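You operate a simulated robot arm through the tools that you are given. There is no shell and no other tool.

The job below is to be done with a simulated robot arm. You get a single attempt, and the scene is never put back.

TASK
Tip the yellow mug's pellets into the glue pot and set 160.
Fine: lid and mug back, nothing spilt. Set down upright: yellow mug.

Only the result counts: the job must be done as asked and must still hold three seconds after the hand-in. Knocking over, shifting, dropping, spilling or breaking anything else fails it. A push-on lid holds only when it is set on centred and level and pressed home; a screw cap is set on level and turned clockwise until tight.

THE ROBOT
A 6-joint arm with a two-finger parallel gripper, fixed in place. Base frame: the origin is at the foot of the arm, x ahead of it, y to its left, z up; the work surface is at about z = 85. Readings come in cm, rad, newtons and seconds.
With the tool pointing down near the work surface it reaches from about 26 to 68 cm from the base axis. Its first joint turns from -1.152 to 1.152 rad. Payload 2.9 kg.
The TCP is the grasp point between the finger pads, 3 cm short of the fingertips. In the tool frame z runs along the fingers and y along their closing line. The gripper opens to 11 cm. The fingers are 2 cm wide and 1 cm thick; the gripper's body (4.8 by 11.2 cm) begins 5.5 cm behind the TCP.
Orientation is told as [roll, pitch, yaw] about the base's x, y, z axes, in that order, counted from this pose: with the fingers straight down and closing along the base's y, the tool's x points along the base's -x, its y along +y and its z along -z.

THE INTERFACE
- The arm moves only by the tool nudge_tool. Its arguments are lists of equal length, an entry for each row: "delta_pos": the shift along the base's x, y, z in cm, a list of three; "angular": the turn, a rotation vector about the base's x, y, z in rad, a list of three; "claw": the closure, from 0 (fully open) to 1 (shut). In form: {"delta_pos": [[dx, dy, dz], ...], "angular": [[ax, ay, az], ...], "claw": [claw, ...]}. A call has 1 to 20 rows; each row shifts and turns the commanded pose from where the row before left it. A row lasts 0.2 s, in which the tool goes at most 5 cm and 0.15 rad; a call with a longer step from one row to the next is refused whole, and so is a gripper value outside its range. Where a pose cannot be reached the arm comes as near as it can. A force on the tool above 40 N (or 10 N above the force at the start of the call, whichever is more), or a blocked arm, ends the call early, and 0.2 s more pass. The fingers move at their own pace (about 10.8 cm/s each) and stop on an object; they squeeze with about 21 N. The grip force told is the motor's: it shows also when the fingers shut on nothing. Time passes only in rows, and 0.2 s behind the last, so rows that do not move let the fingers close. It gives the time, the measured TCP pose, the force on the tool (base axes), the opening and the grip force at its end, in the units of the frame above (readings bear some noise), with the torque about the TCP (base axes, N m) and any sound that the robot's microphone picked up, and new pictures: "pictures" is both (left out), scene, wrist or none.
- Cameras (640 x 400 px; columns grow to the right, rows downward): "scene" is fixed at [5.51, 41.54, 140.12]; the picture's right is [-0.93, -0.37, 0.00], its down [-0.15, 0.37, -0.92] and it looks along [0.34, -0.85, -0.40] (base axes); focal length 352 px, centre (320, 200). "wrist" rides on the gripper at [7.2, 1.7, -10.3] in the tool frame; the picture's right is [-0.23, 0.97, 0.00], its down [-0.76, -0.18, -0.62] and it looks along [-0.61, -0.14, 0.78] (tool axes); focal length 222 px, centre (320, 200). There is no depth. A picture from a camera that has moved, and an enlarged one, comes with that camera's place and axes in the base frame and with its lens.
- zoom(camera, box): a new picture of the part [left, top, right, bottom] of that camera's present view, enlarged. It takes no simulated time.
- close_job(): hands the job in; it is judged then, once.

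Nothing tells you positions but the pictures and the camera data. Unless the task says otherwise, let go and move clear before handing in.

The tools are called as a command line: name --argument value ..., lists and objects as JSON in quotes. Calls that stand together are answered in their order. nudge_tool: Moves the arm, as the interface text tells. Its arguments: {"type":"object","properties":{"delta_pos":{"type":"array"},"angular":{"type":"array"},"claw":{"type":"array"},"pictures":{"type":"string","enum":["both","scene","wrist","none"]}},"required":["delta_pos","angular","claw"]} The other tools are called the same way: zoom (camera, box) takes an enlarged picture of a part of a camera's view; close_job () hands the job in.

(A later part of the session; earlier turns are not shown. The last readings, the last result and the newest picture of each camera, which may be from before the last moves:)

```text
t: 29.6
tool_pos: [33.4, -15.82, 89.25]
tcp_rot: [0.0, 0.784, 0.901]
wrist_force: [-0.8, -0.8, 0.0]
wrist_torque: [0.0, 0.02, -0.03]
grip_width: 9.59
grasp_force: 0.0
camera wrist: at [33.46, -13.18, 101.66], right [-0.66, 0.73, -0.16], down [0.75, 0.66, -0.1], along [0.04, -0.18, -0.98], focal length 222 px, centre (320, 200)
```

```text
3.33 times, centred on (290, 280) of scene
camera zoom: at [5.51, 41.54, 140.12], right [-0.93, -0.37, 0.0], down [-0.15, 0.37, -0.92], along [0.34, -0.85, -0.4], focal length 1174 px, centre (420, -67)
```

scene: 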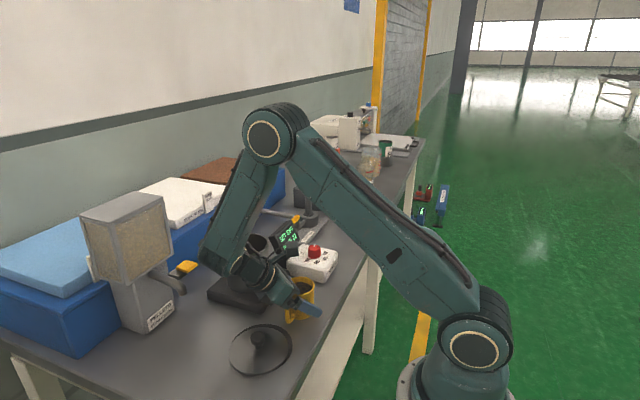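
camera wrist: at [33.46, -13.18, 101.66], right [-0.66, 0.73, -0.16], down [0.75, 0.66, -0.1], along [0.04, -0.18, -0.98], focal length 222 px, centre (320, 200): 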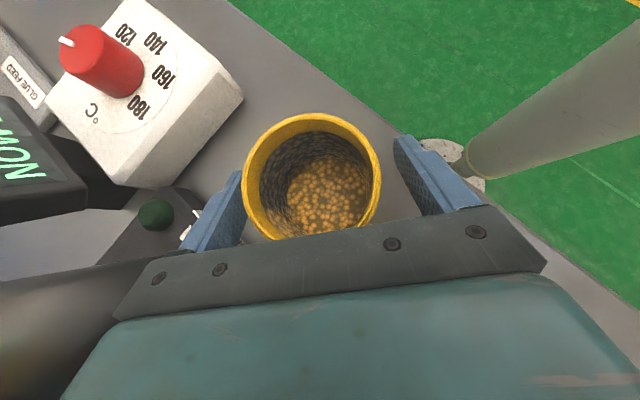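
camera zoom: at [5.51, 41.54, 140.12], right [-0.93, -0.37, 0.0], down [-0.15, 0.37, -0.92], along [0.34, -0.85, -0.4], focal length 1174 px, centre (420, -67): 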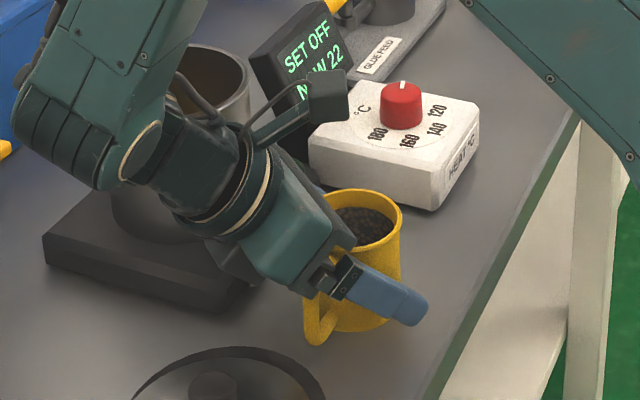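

The mug is centred between the pads. I'll close gently.

nudge_tool --delta_pos '[[0, 0, 0], [0, 0, 0], [0, 0, 0], [0, 0, 0], [0, 0, 0], [0, 0, 0], [0, 0, 0]]' --angular '[[0, 0, 0], [0, 0, 0], [0, 0, 0], [0, 0, 0], [0, 0, 0], [0, 0, 0], [0, 0, 0]]' --claw '[0.25, 0.34, 0.38, 0.4, 0.42, 0.6, 0.6]'

```text
t: 31.2
tool_pos: [33.37, -15.82, 89.3]
tcp_rot: [0.0, 0.783, 0.902]
wrist_force: [-0.1, -0.6, -0.8]
wrist_torque: [-0.05, 0.01, -0.01]
grip_width: 6.24
grasp_force: 21.0
camera wrist: at [33.47, -13.17, 101.68], right [-0.66, 0.73, -0.16], down [0.75, 0.66, -0.1], along [0.04, -0.18, -0.98], focal length 222 px, centre (320, 200)
```

scene: 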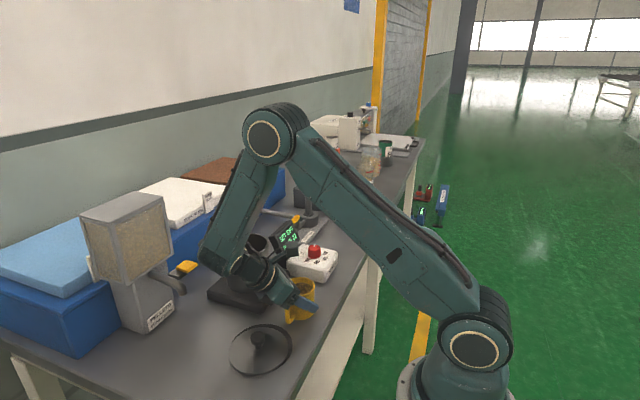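
wrist: 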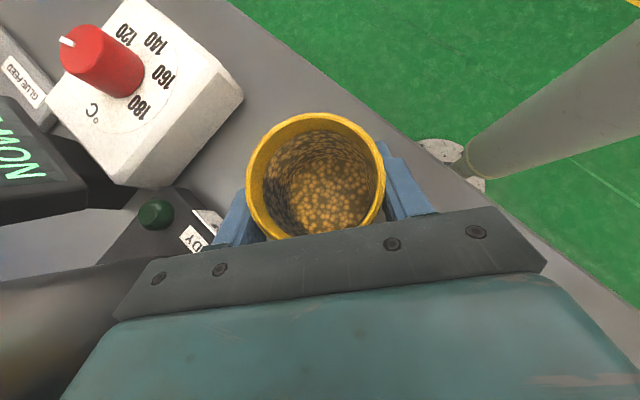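

The mug is held at a width of 6.24. I'll lift it straight up, keeping it upright.

nudge_tool --delta_pos '[[0, 0, 0.4], [0, 0, 0.8], [0, 0, 1.3], [0, 0, 1.5], [0, 0, 1.5], [0, 0, 1.5], [0, 0, 1], [0, 0, 0]]' --angular '[[0, 0, 0], [0, 0, 0], [0, 0, 0], [0, 0, 0], [0, 0, 0], [0, 0, 0], [0, 0, 0], [0, 0, 0]]' --claw '[0.6, 0.6, 0.6, 0.6, 0.6, 0.6, 0.6, 0.6]'

zoom --camera "scene" --box '[230, 200, 350, 320]'

```text
t: 33.0
tool_pos: [33.43, -15.75, 97.42]
tcp_rot: [-0.001, 0.785, 0.9]
wrist_force: [-0.2, 0.5, -0.8]
wrist_torque: [0.0, 0.01, 0.0]
grip_width: 6.24
grasp_force: 21.3
camera wrist: at [33.46, -13.15, 109.74], right [-0.66, 0.73, -0.16], down [0.75, 0.66, -0.1], along [0.04, -0.18, -0.98], focal length 222 px, centre (320, 200)
```

scene: 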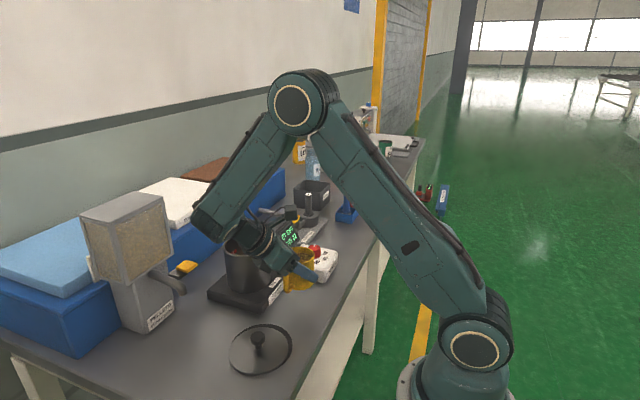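
wrist: 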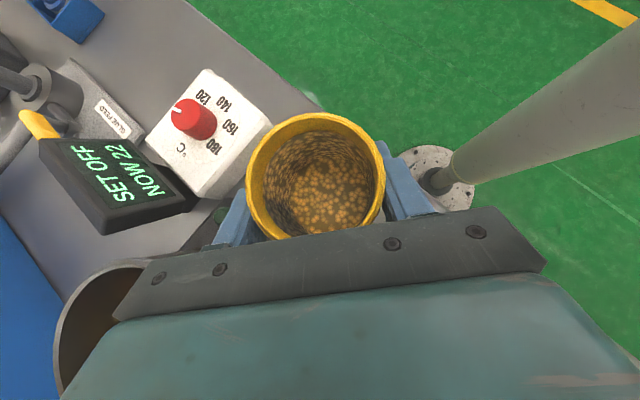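

```text
3.33 times, centred on (290, 260) of scene
camera zoom: at [5.51, 41.54, 140.12], right [-0.93, -0.37, 0.0], down [-0.15, 0.37, -0.92], along [0.34, -0.85, -0.4], focal length 1174 px, centre (420, 0)
```

zoom: 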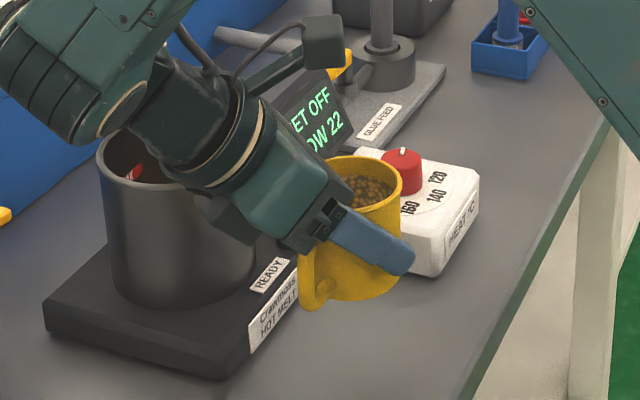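

The mug is lifted and intact. I'll raise it to transit height with a slight 14° safe tilt, then check reach before moving over the pot.

nudge_tool --delta_pos '[[0, 0, 0.8], [0, 0, 1.5], [0, 0, 1.5], [0, 0, 1.5], [0, 0, 1.5], [0, 0, 1.3], [0, 0, 0]]' --angular '[[0.0313, -0.0249, 0], [0.0313, -0.0249, 0], [0.0313, -0.0249, 0], [0.0313, -0.0249, 0], [0.0313, -0.0249, 0], [0.0313, -0.0249, 0], [0, 0, 0]]' --claw '[0.6, 0.6, 0.6, 0.6, 0.6, 0.6, 0.6]' --pictures "scene"

```text
t: 34.6
tool_pos: [33.42, -15.68, 105.26]
tcp_rot: [-0.002, 0.544, 0.9]
wrist_force: [-1.1, -0.7, -1.3]
wrist_torque: [-0.05, 0.01, 0.02]
grip_width: 6.2
grasp_force: 21.0
```

scene: 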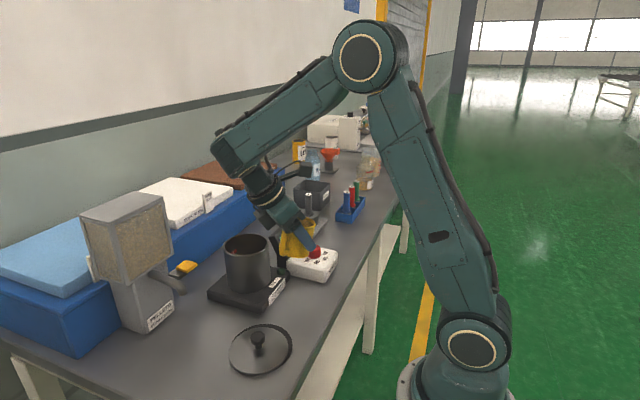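

All within reach. I'll move on toward the pot.

nudge_tool --delta_pos '[[1, 0, 0.2], [1.75, 0, 0], [1.75, 0, 0], [1.75, -0.1, 0], [1.75, -0.1, 0], [0, 0, 0]]' --angular '[[0, 0, 0], [0, 0, 0], [0, 0, 0], [0, 0, 0], [0, 0, 0], [0, 0, 0]]' --claw '[0.6, 0.6, 0.6, 0.6, 0.6, 0.6]' --pictures "scene"

```text
t: 36.0
tool_pos: [41.46, -16.17, 105.49]
tcp_rot: [-0.002, 0.544, 0.899]
wrist_force: [-0.5, -0.2, -1.0]
wrist_torque: [0.0, -0.01, 0.02]
grip_width: 6.25
grasp_force: 21.2
```

scene: 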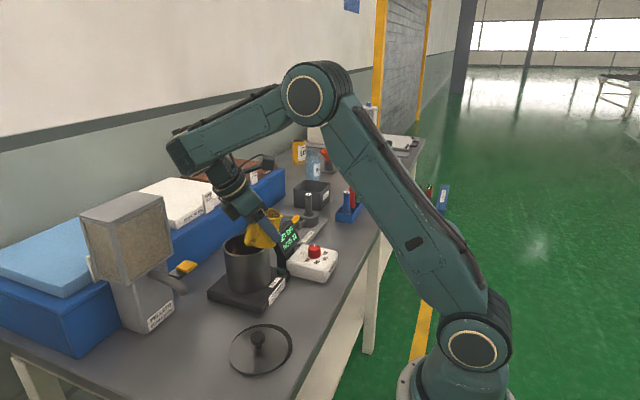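

Still on track, so I'll continue until the mug is over the pot.

nudge_tool --delta_pos '[[1.5, -0.05, 0], [1.5, -0.05, 0], [1.5, -0.05, 0], [1.6, -0.05, 0], [1.5, -0.1, 0], [0, 0, 0]]' --angular '[[0, 0, 0], [0, 0, 0], [0, 0, 0], [0, 0, 0], [0, 0, 0], [0, 0, 0]]' --claw '[0.6, 0.6, 0.6, 0.6, 0.6, 0.6]'

zoom --camera "scene" --box '[190, 170, 310, 310]'

```text
t: 37.4
tool_pos: [47.4, -16.44, 104.36]
tcp_rot: [-0.005, 0.541, 0.9]
wrist_force: [-0.6, -0.7, -1.5]
wrist_torque: [-0.03, 0.0, 0.0]
grip_width: 6.24
grasp_force: 21.1
out of reach, approached as far as the arm can: row 4, 5
camera wrist: at [45.54, -16.08, 116.97], right [-0.64, 0.76, -0.12], down [0.74, 0.65, 0.14], along [0.19, 0.0, -0.98], focal length 222 px, centre (320, 200)
```

scene: 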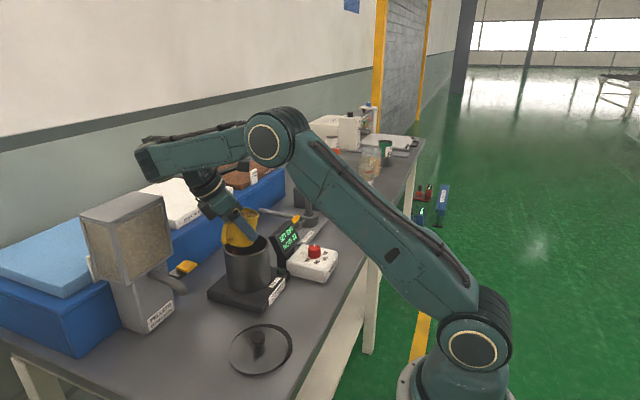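
wrist: 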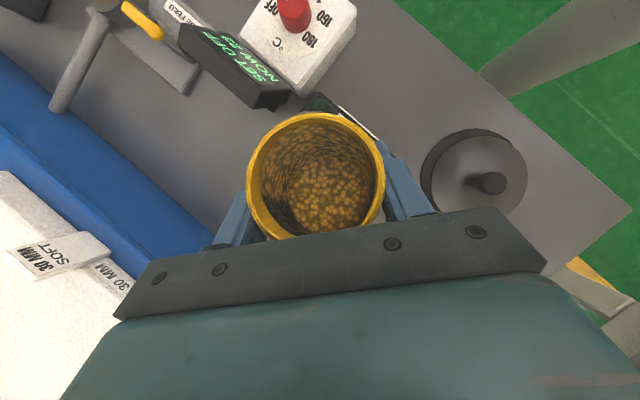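

```text
2.86 times, centred on (250, 240) of scene
camera zoom: at [5.51, 41.54, 140.12], right [-0.93, -0.37, 0.0], down [-0.15, 0.37, -0.92], along [0.34, -0.85, -0.4], focal length 1006 px, centre (520, 86)
```

zoom: 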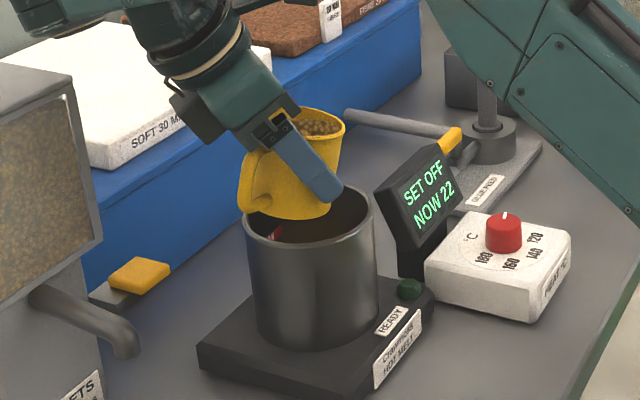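

The arm hit a limit here, but the mug's lip is already inside the pot's circle. I'll begin tilting in place, which takes the arm away from the limit, and ease toward the ideal spot.

nudge_tool --delta_pos '[[0, 0, 0], [0, 0, 0.2], [0, 0, 0.3], [0.3, 0, 0.3], [0.4, 0, 0.3], [0.4, 0, 0.2], [0, 0, 0]]' --angular '[[0.0626, -0.0498, 0], [0.0626, -0.0498, 0], [0.0626, -0.0498, 0], [0.0626, -0.0498, 0], [0.0626, -0.0498, 0], [0.0626, -0.0498, 0], [0, 0, 0]]' --claw '[0.6, 0.6, 0.6, 0.6, 0.6, 0.6, 0.6]'

zoom --camera "scene" --box '[190, 170, 310, 310]'

```text
t: 39.0
tool_pos: [48.59, -16.48, 105.54]
tcp_rot: [-0.001, 0.064, 0.897]
wrist_force: [0.5, 0.4, -1.8]
wrist_torque: [0.01, 0.02, 0.01]
grip_width: 6.2
grasp_force: 20.9
camera wrist: at [43.24, -20.61, 116.34], right [-0.62, 0.78, -0.01], down [0.64, 0.52, 0.57], along [0.46, 0.35, -0.82], focal length 222 px, centre (320, 200)
```

scene: 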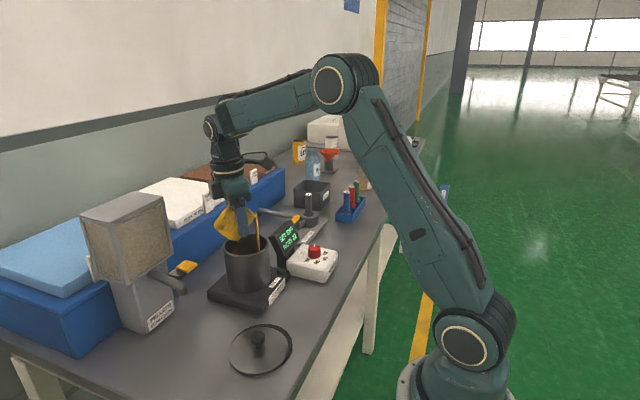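
wrist: 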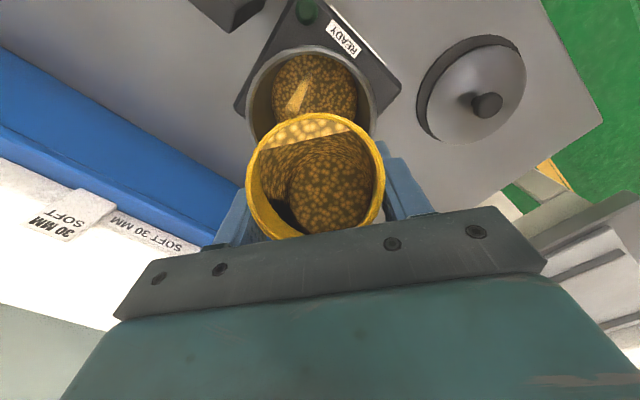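

```text
2.86 times, centred on (250, 240) of scene
camera zoom: at [5.51, 41.54, 140.12], right [-0.93, -0.37, 0.0], down [-0.15, 0.37, -0.92], along [0.34, -0.85, -0.4], focal length 1006 px, centre (520, 86)
```

zoom: 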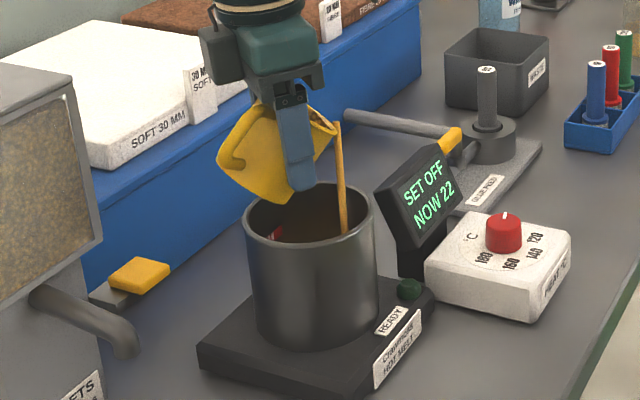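

Pellets are streaming cleanly into the pot. I'll continue tilting slowly.

nudge_tool --delta_pos '[[0.05, 0.05, 0], [0.05, 0.05, 0], [0.05, 0.05, 0], [0.05, 0.05, 0], [0.05, 0.05, 0], [0, 0, 0], [0, 0, 0], [0, 0, 0], [0, 0, 0], [0, 0, 0], [0, 0, 0]]' --angular '[[0.047, -0.0373, 0], [0.047, -0.0373, 0], [0.047, -0.0373, 0], [0.047, -0.0373, 0], [0.047, -0.0373, 0], [0.047, -0.0373, 0], [0.047, -0.0373, 0], [0.047, -0.0373, 0], [0.047, -0.0373, 0], [0.047, -0.0373, 0], [0, 0, 0]]' --claw '[0.6, 0.6, 0.6, 0.6, 0.6, 0.6, 0.6, 0.6, 0.6, 0.6, 0.6]'

zoom --camera "scene" --box '[190, 170, 310, 310]'

zoom --camera "wrist" --box '[200, 20, 440, 250]'

```text
t: 41.4
tool_pos: [48.75, -16.19, 105.73]
tcp_rot: [0.0, -0.538, 0.899]
wrist_force: [0.0, 0.0, -0.5]
wrist_torque: [0.01, 0.0, -0.02]
grip_width: 6.22
grasp_force: 21.2
camera wrist: at [40.36, -24.15, 110.76], right [-0.64, 0.76, 0.12], down [0.35, 0.15, 0.93], along [0.68, 0.63, -0.36], focal length 222 px, centre (320, 200)
```

scene: 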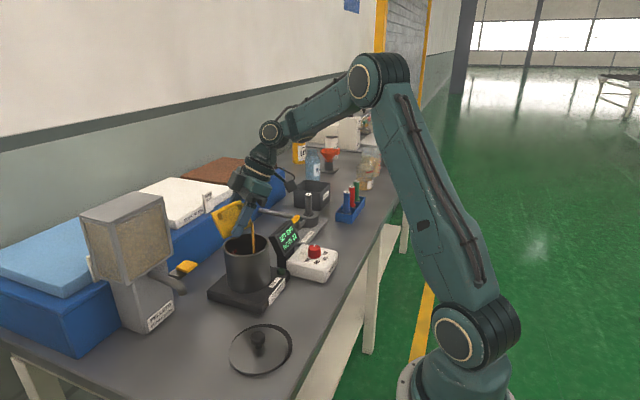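
wrist: 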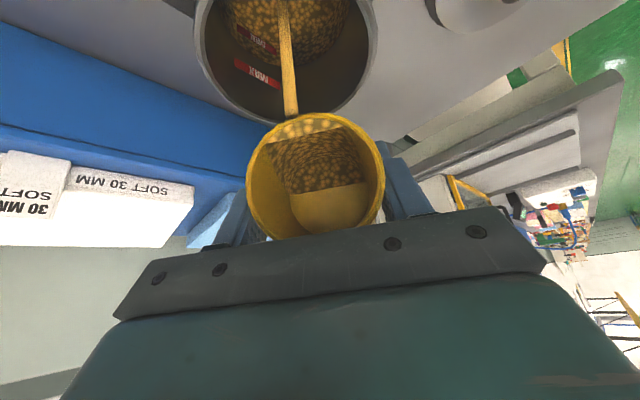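

```text
2.86 times, centred on (250, 240) of scene
camera zoom: at [5.51, 41.54, 140.12], right [-0.93, -0.37, 0.0], down [-0.15, 0.37, -0.92], along [0.34, -0.85, -0.4], focal length 1006 px, centre (520, 86)
```

zoom: 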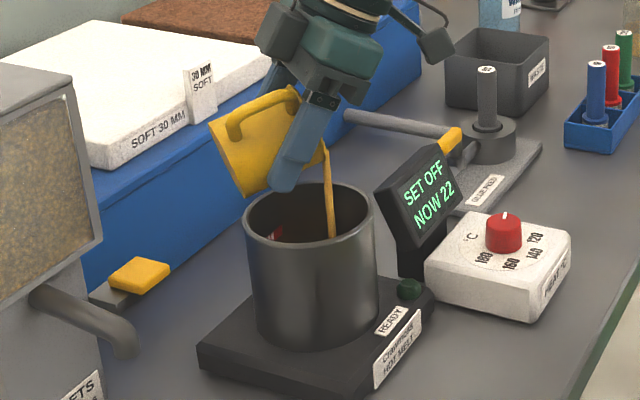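

```text
1.74 times, centred on (320, 135) of wrist
camera zoom: at [40.36, -24.15, 110.76], right [-0.64, 0.76, 0.12], down [0.35, 0.15, 0.93], along [0.68, 0.63, -0.36], focal length 386 px, centre (320, 313)
```

zoom: 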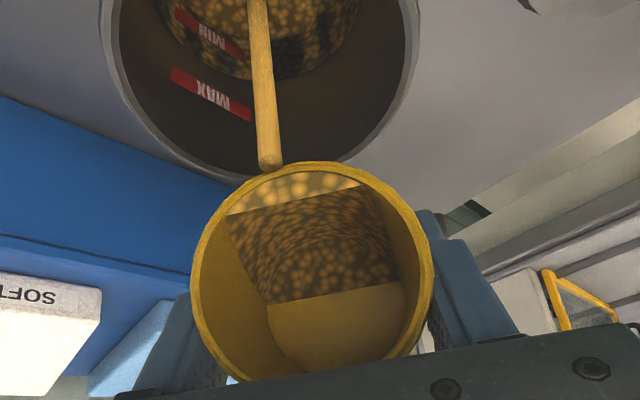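

About 75° of tilt, and the stream is landing well inside. I'll tilt further.

nudge_tool --delta_pos '[[0, 0, 0], [0, 0, 0], [0, 0, 0], [0, 0, 0], [0, 0, 0], [0, 0, 0], [0, 0, 0], [0, 0, 0], [0, 0, 0], [0, 0, 0]]' --angular '[[0.0548, -0.0435, 0], [0.0548, -0.0435, 0], [0.0548, -0.0435, 0], [0.0548, -0.0435, 0], [0.0548, -0.0435, 0], [0.0548, -0.0435, 0], [0.0548, -0.0435, 0], [0.0548, -0.0435, 0], [0, 0, 0], [0, 0, 0]]' --claw '[0.6, 0.6, 0.6, 0.6, 0.6, 0.6, 0.6, 0.6, 0.6, 0.6]'

zoom --camera "scene" --box '[190, 170, 310, 310]'

zoom --camera "wrist" --box '[200, 20, 440, 250]'

```text
t: 43.6
tool_pos: [48.82, -16.17, 105.57]
tcp_rot: [-0.001, -1.095, 0.899]
wrist_force: [-0.4, 0.8, -0.9]
wrist_torque: [0.0, 0.01, -0.01]
grip_width: 6.21
grasp_force: 21.0
camera wrist: at [39.81, -24.93, 103.91], right [-0.7, 0.69, 0.2], down [0.01, -0.27, 0.96], along [0.72, 0.67, 0.18], focal length 222 px, centre (320, 200)
```

scene: 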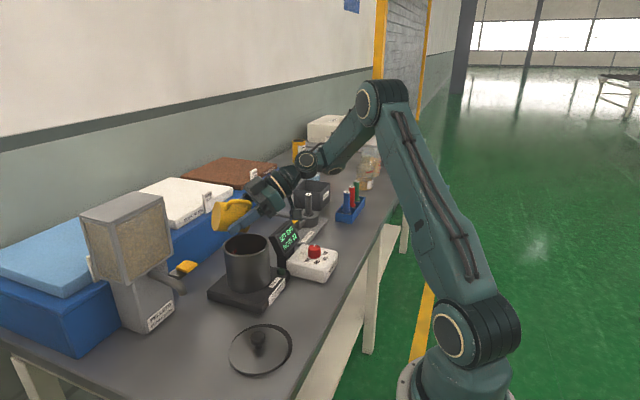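
wrist: 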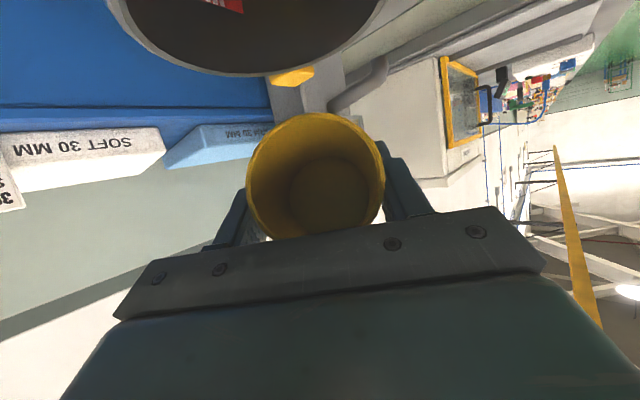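

```text
2.86 times, centred on (250, 240) of scene
camera zoom: at [5.51, 41.54, 140.12], right [-0.93, -0.37, 0.0], down [-0.15, 0.37, -0.92], along [0.34, -0.85, -0.4], focal length 1006 px, centre (520, 86)
```

zoom: 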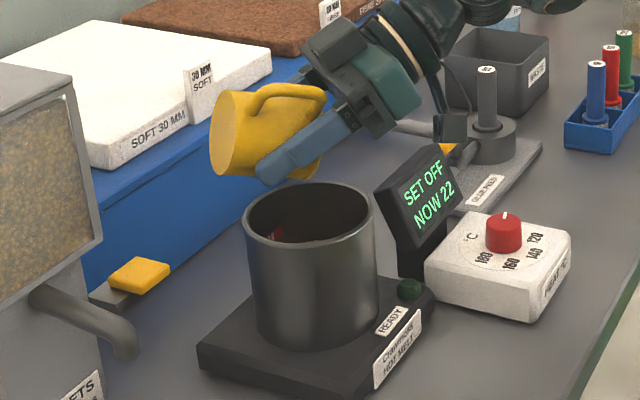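

```text
1.74 times, centred on (320, 135) of wrist
camera zoom: at [39.81, -24.93, 103.91], right [-0.7, 0.69, 0.2], down [0.01, -0.27, 0.96], along [0.72, 0.67, 0.18], focal length 386 px, centre (320, 313)
```

zoom: 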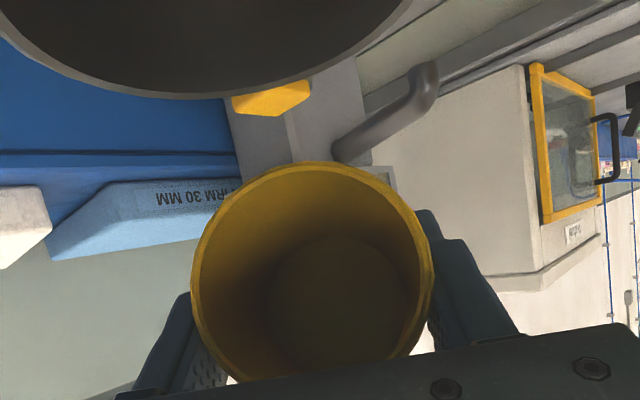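

The mug looks empty. I'll tilt slightly further and wait to make sure the last pellets drop.

nudge_tool --delta_pos '[[0, 0, 0], [0, 0, 0], [0, 0, 0], [0, 0, 0], [0, 0, 0], [0, 0, 0]]' --angular '[[0.0548, -0.0435, 0], [0.0548, -0.0435, 0], [0.0548, -0.0435, 0], [0.0548, -0.0435, 0], [0, 0, 0], [0, 0, 0]]' --claw '[0.6, 0.6, 0.6, 0.6, 0.6, 0.6]'

zoom --camera "wrist" --box '[220, 90, 420, 250]'

```text
t: 45.0
tool_pos: [49.29, -14.16, 104.73]
tcp_rot: [-0.013, -1.355, 0.898]
wrist_force: [-0.5, -0.3, -0.1]
wrist_torque: [-0.02, -0.01, -0.02]
grip_width: 6.19
grasp_force: 21.0
out of reach, approached as far as the arm can: row 4
camera wrist: at [40.72, -22.21, 99.92], right [-0.72, 0.66, 0.22], down [-0.15, -0.46, 0.88], along [0.68, 0.6, 0.43], focal length 222 px, centre (320, 200)
```

scene: 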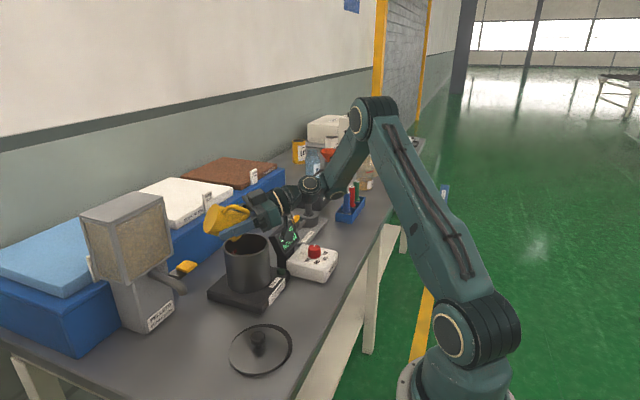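
wrist: 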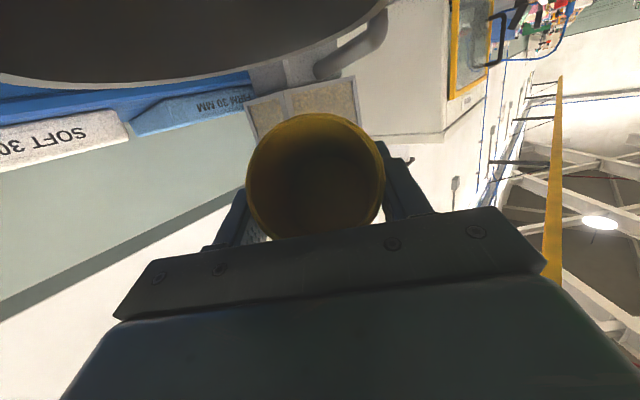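

```text
2.50 times, centred on (320, 170) of wrist
camera zoom: at [40.72, -22.21, 99.92], right [-0.72, 0.66, 0.22], down [-0.15, -0.46, 0.88], along [0.68, 0.6, 0.43], focal length 555 px, centre (320, 275)
```

zoom: 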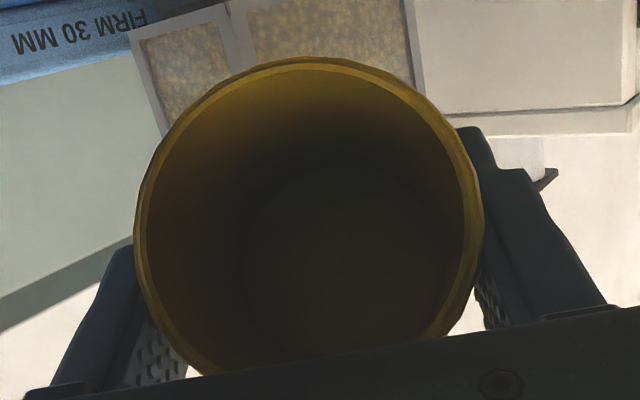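

The mug is empty with no spill visible. I'll untilt it, carry it back and return it to the upright lean above its original spot.

nudge_tool --delta_pos '[[-0.08, -0.34, 0.4], [-0.08, -0.34, 0.4], [-0.08, -0.34, 0.4], [-0.08, -0.34, 0.4], [-0.08, -0.34, 0.4], [-0.08, -0.34, 0.4], [-2.2, 0, 0], [-2.2, 0, 0], [-2.2, 0, 0], [-2.2, 0, 0], [-2.2, 0, 0], [-2.2, 0, 0], [-0.73, 0.1, -2], [-0.73, 0.1, -2], [-0.73, 0.1, -2], [0, 0, -1.2], [0, 0, -1.2], [0, 0, -1.2], [0, 0, 0], [0, 0, 0]]' --angular '[[-0.1104, 0.0877, 0], [-0.1104, 0.0877, 0], [-0.1104, 0.0877, 0], [-0.1104, 0.0877, 0], [-0.1104, 0.0877, 0], [-0.1104, 0.0877, 0], [-0.1104, 0.0877, 0], [-0.1104, 0.0877, 0], [-0.1104, 0.0877, 0], [-0.1104, 0.0877, 0], [-0.1104, 0.0877, 0], [-0.1104, 0.0877, 0], [0, 0, 0], [0, 0, 0], [0, 0, 0], [-0.1169, 0.0929, 0], [-0.1169, 0.0929, 0], [-0.1169, 0.0929, 0], [0, 0, 0], [0, 0, 0]]' --claw '[0.6, 0.6, 0.6, 0.6, 0.6, 0.6, 0.6, 0.6, 0.6, 0.6, 0.6, 0.6, 0.6, 0.6, 0.6, 0.6, 0.6, 0.6, 0.6, 0.6]'

zoom --camera "scene" --box '[200, 200, 350, 340]'

```text
t: 49.2
tool_pos: [33.55, -15.81, 97.65]
tcp_rot: [0.0, 0.767, 0.9]
wrist_force: [0.0, -0.7, -0.4]
wrist_torque: [-0.01, 0.0, 0.02]
grip_width: 6.22
grasp_force: 21.4
camera wrist: at [33.45, -13.45, 110.22], right [-0.66, 0.73, -0.16], down [0.75, 0.66, -0.08], along [0.05, -0.17, -0.98], focal length 222 px, centre (320, 200)
```

scene: 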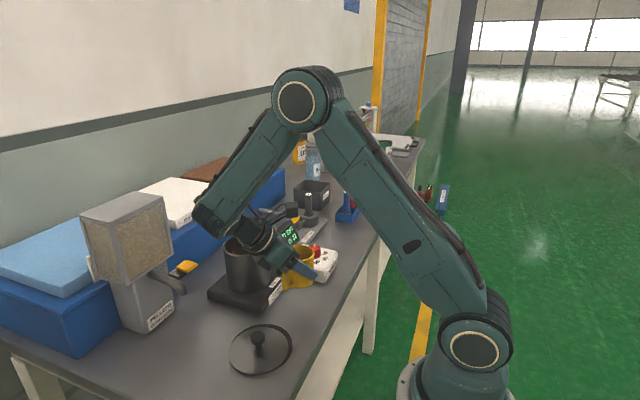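
wrist: 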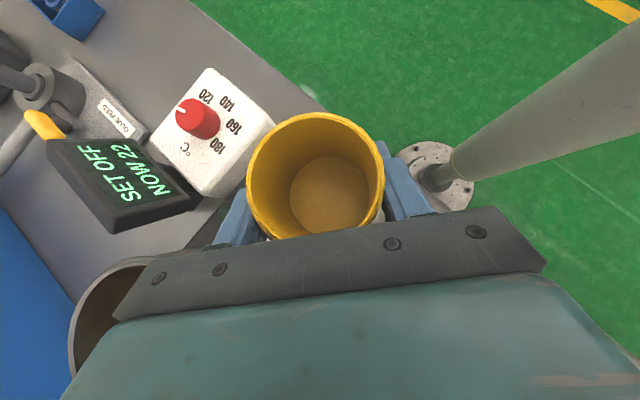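

```text
2.86 times, centred on (275, 270) of scene
camera zoom: at [5.51, 41.54, 140.12], right [-0.93, -0.37, 0.0], down [-0.15, 0.37, -0.92], along [0.34, -0.85, -0.4], focal length 1006 px, centre (449, 0)
```

zoom: 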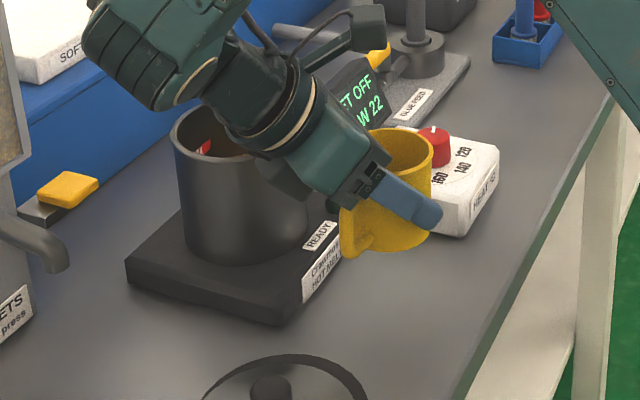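

The mug is empty and unshifted in the grip. I'll correct the small pitch and position error and lower it to its original spot.

nudge_tool --delta_pos '[[-0.06, 0, -1.5], [-0.06, 0, -1.5], [0, 0, -1.5], [0, 0, -1.5], [0, 0, -1.2], [0, 0, -0.6], [0, 0, 0]]' --angular '[[-0.0133, 0.0106, 0], [0, 0, 0], [0, 0, 0], [0, 0, 0], [0, 0, 0], [0, 0, 0], [0, 0, 0]]' --claw '[0.6, 0.6, 0.6, 0.6, 0.6, 0.6, 0.6]'

zoom --camera "scene" --box '[230, 220, 350, 340]'

```text
t: 50.8
tool_pos: [33.3, -16.14, 89.78]
tcp_rot: [-0.002, 0.783, 0.901]
wrist_force: [0.0, -0.4, -0.6]
wrist_torque: [-0.03, 0.0, 0.02]
grip_width: 6.19
grasp_force: 21.4
camera wrist: at [33.37, -13.44, 102.23], right [-0.66, 0.73, -0.16], down [0.75, 0.66, -0.09], along [0.04, -0.18, -0.98], focal length 222 px, centre (320, 200)
```

scene: 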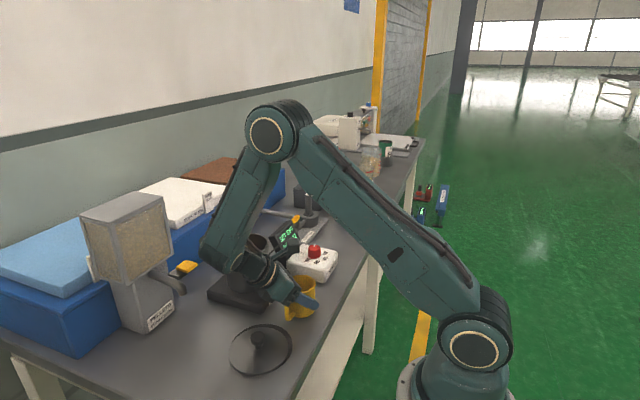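
wrist: 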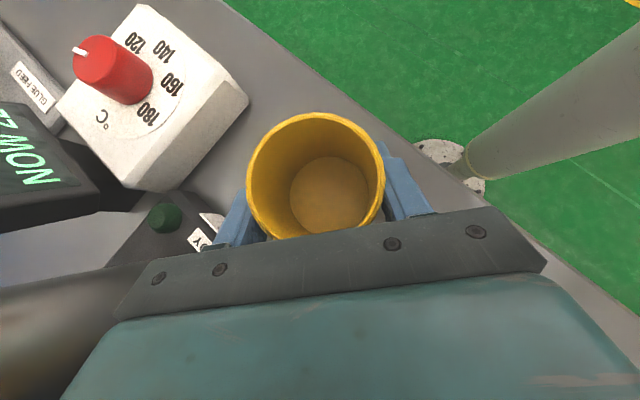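

```text
3.33 times, centred on (290, 280) of scene
camera zoom: at [5.51, 41.54, 140.12], right [-0.93, -0.37, 0.0], down [-0.15, 0.37, -0.92], along [0.34, -0.85, -0.4], focal length 1174 px, centre (420, -67)
```

zoom: 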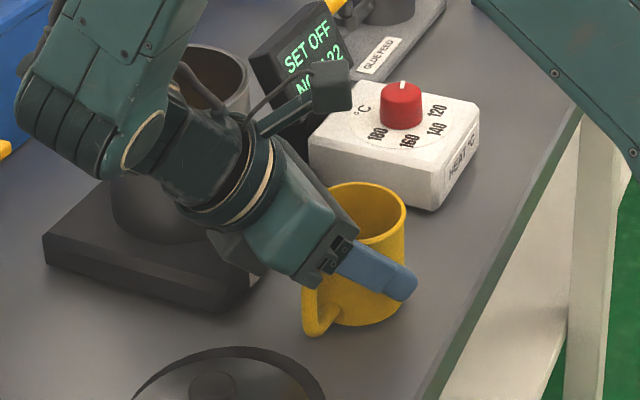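

The mug is about 0.5 cm above the bench. I'll correct the y offset by roughly +0.3 and lower it in small steps.

nudge_tool --delta_pos '[[0.08, 0.27, 0], [0, 0, -0.15], [0, 0, -0.15], [0, 0, 0]]' --angular '[[0, 0, 0], [0, 0, 0], [0, 0, 0], [0, 0, 0]]' --claw '[0.6, 0.6, 0.6, 0.6]' --pictures "scene"

zoom --camera "scene" --box '[230, 220, 350, 340]'

```text
t: 51.8
tool_pos: [33.38, -15.98, 89.58]
tcp_rot: [-0.002, 0.783, 0.901]
wrist_force: [-0.2, 0.1, 0.0]
wrist_torque: [0.01, -0.03, 0.0]
grip_width: 6.18
grasp_force: 21.3
```

scene: 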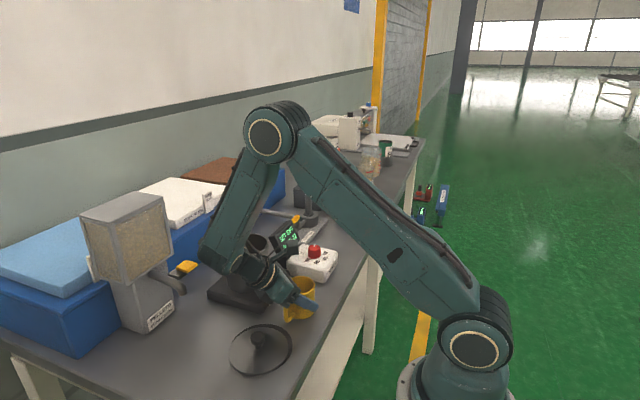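

```text
3.33 times, centred on (290, 280) of scene
camera zoom: at [5.51, 41.54, 140.12], right [-0.93, -0.37, 0.0], down [-0.15, 0.37, -0.92], along [0.34, -0.85, -0.4], focal length 1174 px, centre (420, -67)
```

zoom: 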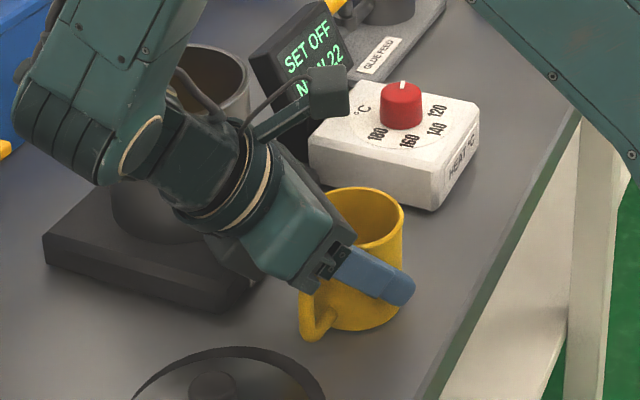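

Almost down. I'll take a few finer steps while watching the force.

nudge_tool --delta_pos '[[0.1, 0, -0.1], [0, 0, -0.1], [0, 0, 0]]' --angular '[[0, 0, 0], [0, 0, 0], [0, 0, 0]]' --claw '[0.6, 0.6, 0.6]' --pictures "none"

```text
t: 52.6
tool_pos: [33.64, -15.84, 89.41]
tcp_rot: [-0.002, 0.782, 0.9]
wrist_force: [0.1, 0.2, -0.6]
wrist_torque: [-0.02, -0.02, 0.02]
grip_width: 6.16
grasp_force: 20.9
```

nudge_tool --delta_pos '[[0, 0, -0.1], [0, 0, -0.06], [0, 0, 0]]' --angular '[[0, 0, 0], [0, 0, 0], [0, 0, 0]]' --claw '[0.6, 0.6, 0.6]' --pictures "scene"

zoom --camera "scene" --box '[230, 220, 350, 340]'

```text
t: 53.4
tool_pos: [33.37, -15.92, 89.27]
tcp_rot: [-0.004, 0.783, 0.899]
wrist_force: [-0.1, 2.2, 8.8]
wrist_torque: [0.17, 0.16, -0.01]
grip_width: 6.14
grasp_force: 21.3
```

scene: 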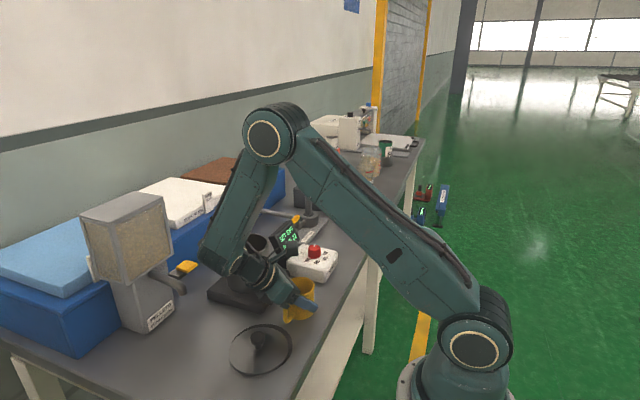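

```text
3.33 times, centred on (290, 280) of scene
camera zoom: at [5.5, 41.55, 140.12], right [-0.93, -0.37, 0.0], down [-0.15, 0.37, -0.92], along [0.34, -0.85, -0.4], focal length 1174 px, centre (420, -67)
```

zoom: 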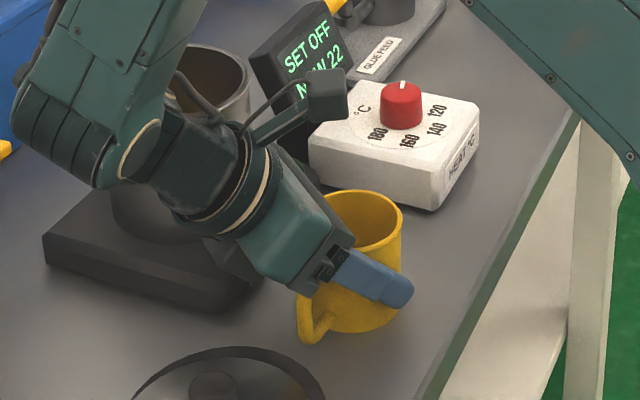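

Contact is made at 8.8 N. I'll open the fingers gradually and back out along the finger axis.

nudge_tool --delta_pos '[[0, 0, 0], [0, 0, 0], [0, 0, 0], [0, 0, 0], [0.88, 1.11, 1.41], [0.88, 1.11, 1.41], [0.88, 1.11, 1.41], [0.88, 1.11, 1.41], [0, 0, 1], [0, 0, 0]]' --angular '[[0, 0, 0], [0, 0, 0], [0, 0, 0], [0, 0, 0], [0, 0, 0], [0, 0, 0], [0, 0, 0], [0, 0, 0], [0, 0, 0], [0, 0, 0]]' --claw '[0.4, 0.35, 0.2, 0.13, 0.13, 0.13, 0.13, 0.13, 0.13, 0.13]'

zoom --camera "scene" --box '[230, 220, 350, 340]'

zoom --camera "wrist" --box '[200, 70, 440, 230]'

```text
t: 55.6
tool_pos: [37.04, -11.44, 95.88]
tcp_rot: [-0.002, 0.783, 0.9]
wrist_force: [-0.2, -0.5, 0.6]
wrist_torque: [-0.01, -0.01, 0.0]
grip_width: 9.56
grasp_force: 0.0
camera wrist: at [37.04, -8.78, 108.31], right [-0.66, 0.73, -0.16], down [0.75, 0.66, -0.09], along [0.04, -0.18, -0.98], focal length 222 px, centre (320, 200)
```

scene: 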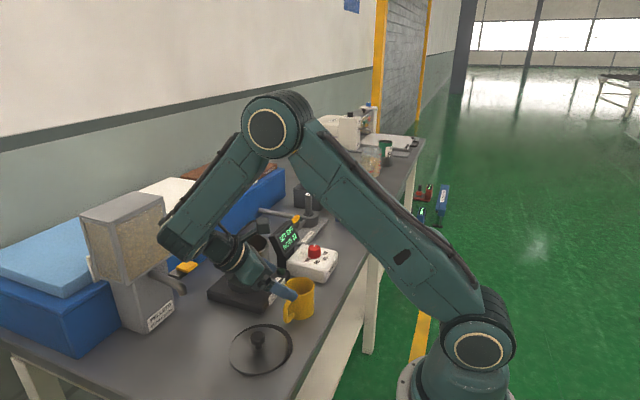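
wrist: 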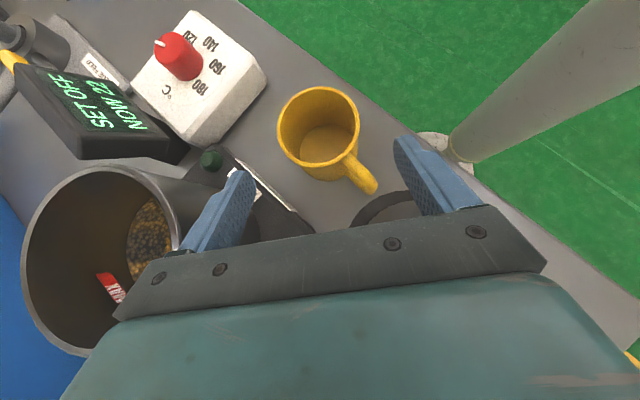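

```text
3.33 times, centred on (290, 280) of scene
camera zoom: at [5.51, 41.54, 140.12], right [-0.93, -0.37, 0.0], down [-0.15, 0.37, -0.92], along [0.34, -0.85, -0.4], focal length 1174 px, centre (420, -67)
```

zoom: 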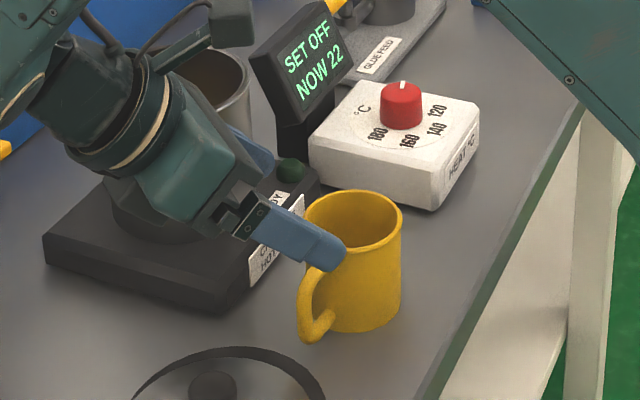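

```text
2.50 times, centred on (320, 150) of wrist
camera zoom: at [37.04, -8.78, 108.31], right [-0.66, 0.73, -0.16], down [0.75, 0.66, -0.09], along [0.04, -0.18, -0.98], focal length 555 px, centre (320, 325)
```

zoom: 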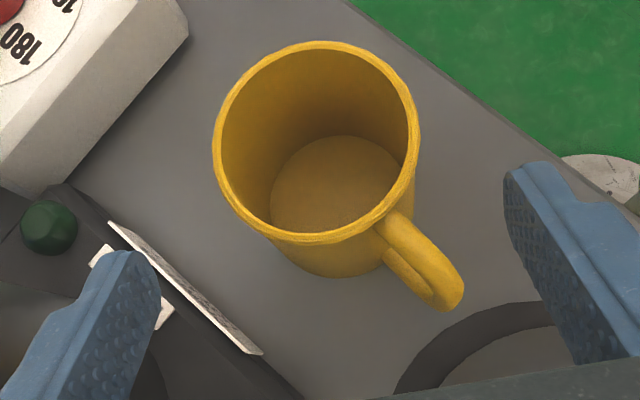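

The mug is back upright on its spot with its handle as before. Next I'll straighten the tool and move above the lid on the mat.

nudge_tool --delta_pos '[[0, 0, 2], [0, 0, 2], [0, 0, 2], [0, 0, 2], [0, 0, 2], [0, 0, 2], [-0.2, 1.583, -0.5], [-0.2, 1.583, -0.5], [-0.2, 1.583, -0.5], [-0.2, 1.583, -0.5], [-0.2, 1.583, -0.5], [-0.2, 1.583, -0.5], [0, 0, 0], [0, 0, 0]]' --angular '[[0.1022, -0.0812, 0], [0.1022, -0.0812, 0], [0.1022, -0.0812, 0], [0.1022, -0.0812, 0], [0.1022, -0.0812, 0], [0.1022, -0.0812, 0], [0, 0, -0.15], [0, 0, -0.15], [0, 0, -0.15], [0, 0, -0.15], [0, 0, -0.15], [0, 0, -0.15], [0, 0, 0], [0, 0, 0]]' --claw '[0.13, 0.13, 0.13, 0.13, 0.3, 0.45, 0.45, 0.45, 0.45, 0.45, 0.45, 0.45, 0.45, 0.45]'

zoom --camera "wrist" --box '[230, 40, 410, 180]'

```text
t: 58.6
tool_pos: [35.93, -1.82, 104.76]
tcp_rot: [-0.002, -0.004, -0.001]
wrist_force: [0.1, -0.2, 0.5]
wrist_torque: [0.01, -0.01, -0.02]
grip_width: 6.06
grasp_force: 0.0
camera wrist: at [28.62, -0.1, 115.15], right [0.23, 0.97, 0.0], down [0.76, -0.18, 0.62], along [0.61, -0.14, -0.78], focal length 222 px, centre (320, 200)
```

scene: 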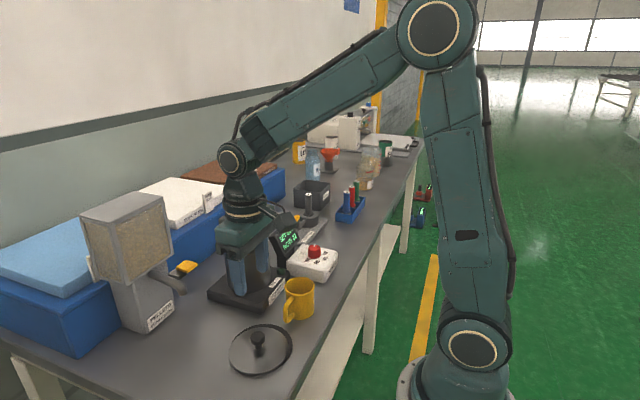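
wrist: 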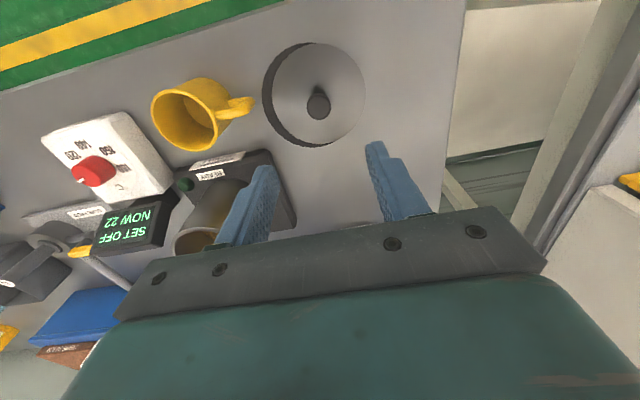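

```text
2.86 times, centred on (320, 110) of wrist
camera zoom: at [28.62, -0.1, 115.15], right [0.23, 0.97, 0.0], down [0.76, -0.18, 0.62], along [0.61, -0.14, -0.78], focal length 635 px, centre (320, 457)
```

zoom: 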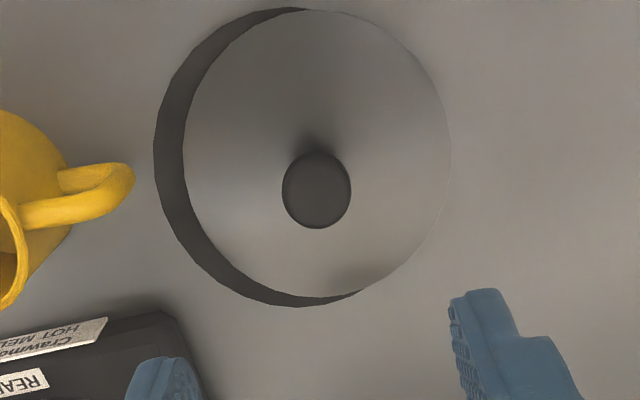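

The lid is on the mat and the TCP is nearly on its axis. I'll descend with the fingers open, then compare the view with the earlier grasp.

nudge_tool --delta_pos '[[0, 0, -3], [0, 0, -3], [0, 0, -3], [0, 0, -3], [0, 0, -1.5], [0, 0, -0.4], [0, 0, 0], [0, 0, 0]]' --angular '[[0, 0, 0], [0, 0, 0], [0, 0, 0], [0, 0, 0], [0, 0, 0], [0, 0, 0], [0, 0, 0], [0, 0, 0]]' --claw '[0.45, 0.45, 0.45, 0.45, 0.45, 0.45, 0.45, 0.45]'

zoom --camera "wrist" --box '[220, 40, 420, 240]'

```text
t: 60.4
tool_pos: [35.54, -1.76, 90.93]
tcp_rot: [-0.002, -0.003, 0.001]
wrist_force: [0.6, -0.4, -0.1]
wrist_torque: [0.0, 0.06, 0.01]
grip_width: 6.07
grasp_force: 0.1
camera wrist: at [28.36, -0.2, 101.14], right [0.23, 0.97, 0.0], down [0.76, -0.18, 0.62], along [0.61, -0.14, -0.78], focal length 222 px, centre (320, 200)
```

scene: 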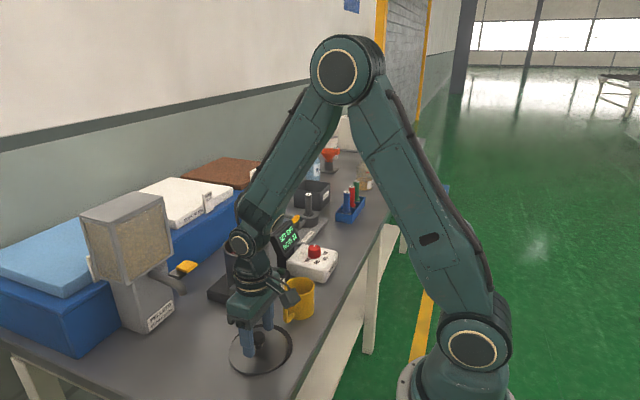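
wrist: 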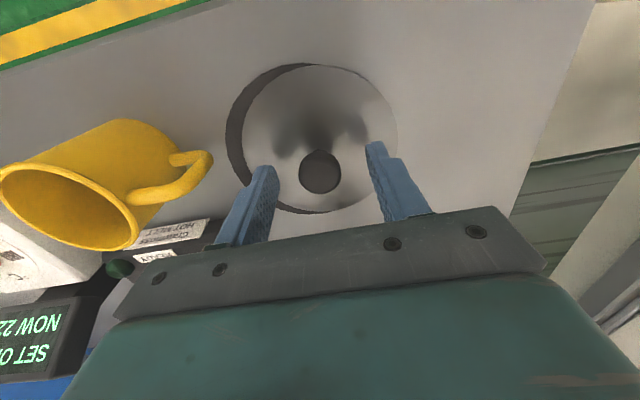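

```text
2.00 times, centred on (320, 140) of wrist
camera zoom: at [28.36, -0.2, 101.14], right [0.23, 0.97, 0.0], down [0.76, -0.18, 0.62], along [0.61, -0.14, -0.78], focal length 444 px, centre (320, 320)
```

zoom: 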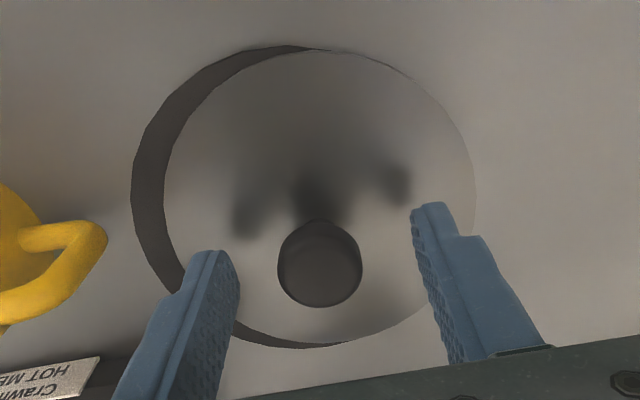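

The view matches the earlier grasp apart from about 0.25 cm of height. I'll lower by that much and close.

nudge_tool --delta_pos '[[0, 0, -0.25], [0, 0, 0], [0, 0, 0], [0, 0, 0], [0, 0, 0]]' --angular '[[0, 0, 0], [0, 0, 0], [0, 0, 0], [0, 0, 0], [0, 0, 0]]' --claw '[0.45, 0.7, 0.9, 0.9, 0.9]' --pictures "wrist"

zoom --camera "wrist" --box '[220, 40, 420, 240]'

```text
t: 61.6
tool_pos: [35.8, -1.75, 90.62]
tcp_rot: [-0.002, 0.0, 0.0]
wrist_force: [0.8, 0.0, -0.4]
wrist_torque: [0.05, -0.03, -0.01]
grip_width: 2.5
grasp_force: 21.1
camera wrist: at [28.45, -0.17, 100.92], right [0.23, 0.97, 0.0], down [0.76, -0.18, 0.62], along [0.61, -0.14, -0.78], focal length 222 px, centre (320, 200)
```

wrist: 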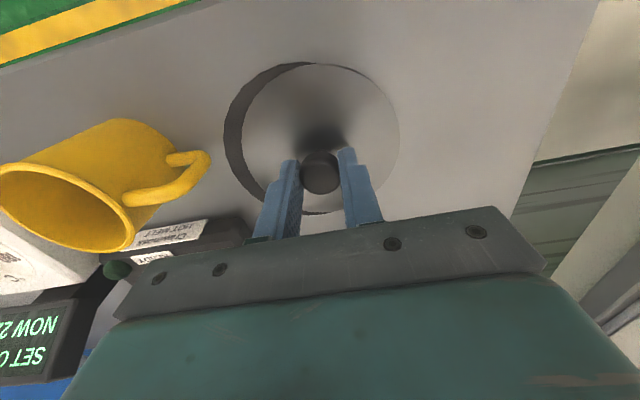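

```text
2.00 times, centred on (320, 140) of wrist
camera zoom: at [28.45, -0.17, 100.92], right [0.23, 0.97, 0.0], down [0.76, -0.18, 0.62], along [0.61, -0.14, -0.78], focal length 444 px, centre (320, 320)
```

zoom: 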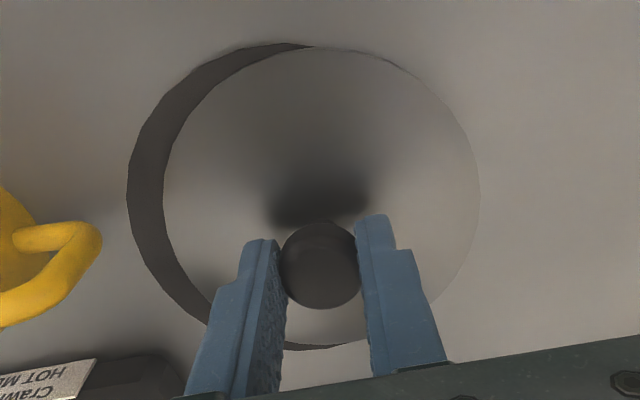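

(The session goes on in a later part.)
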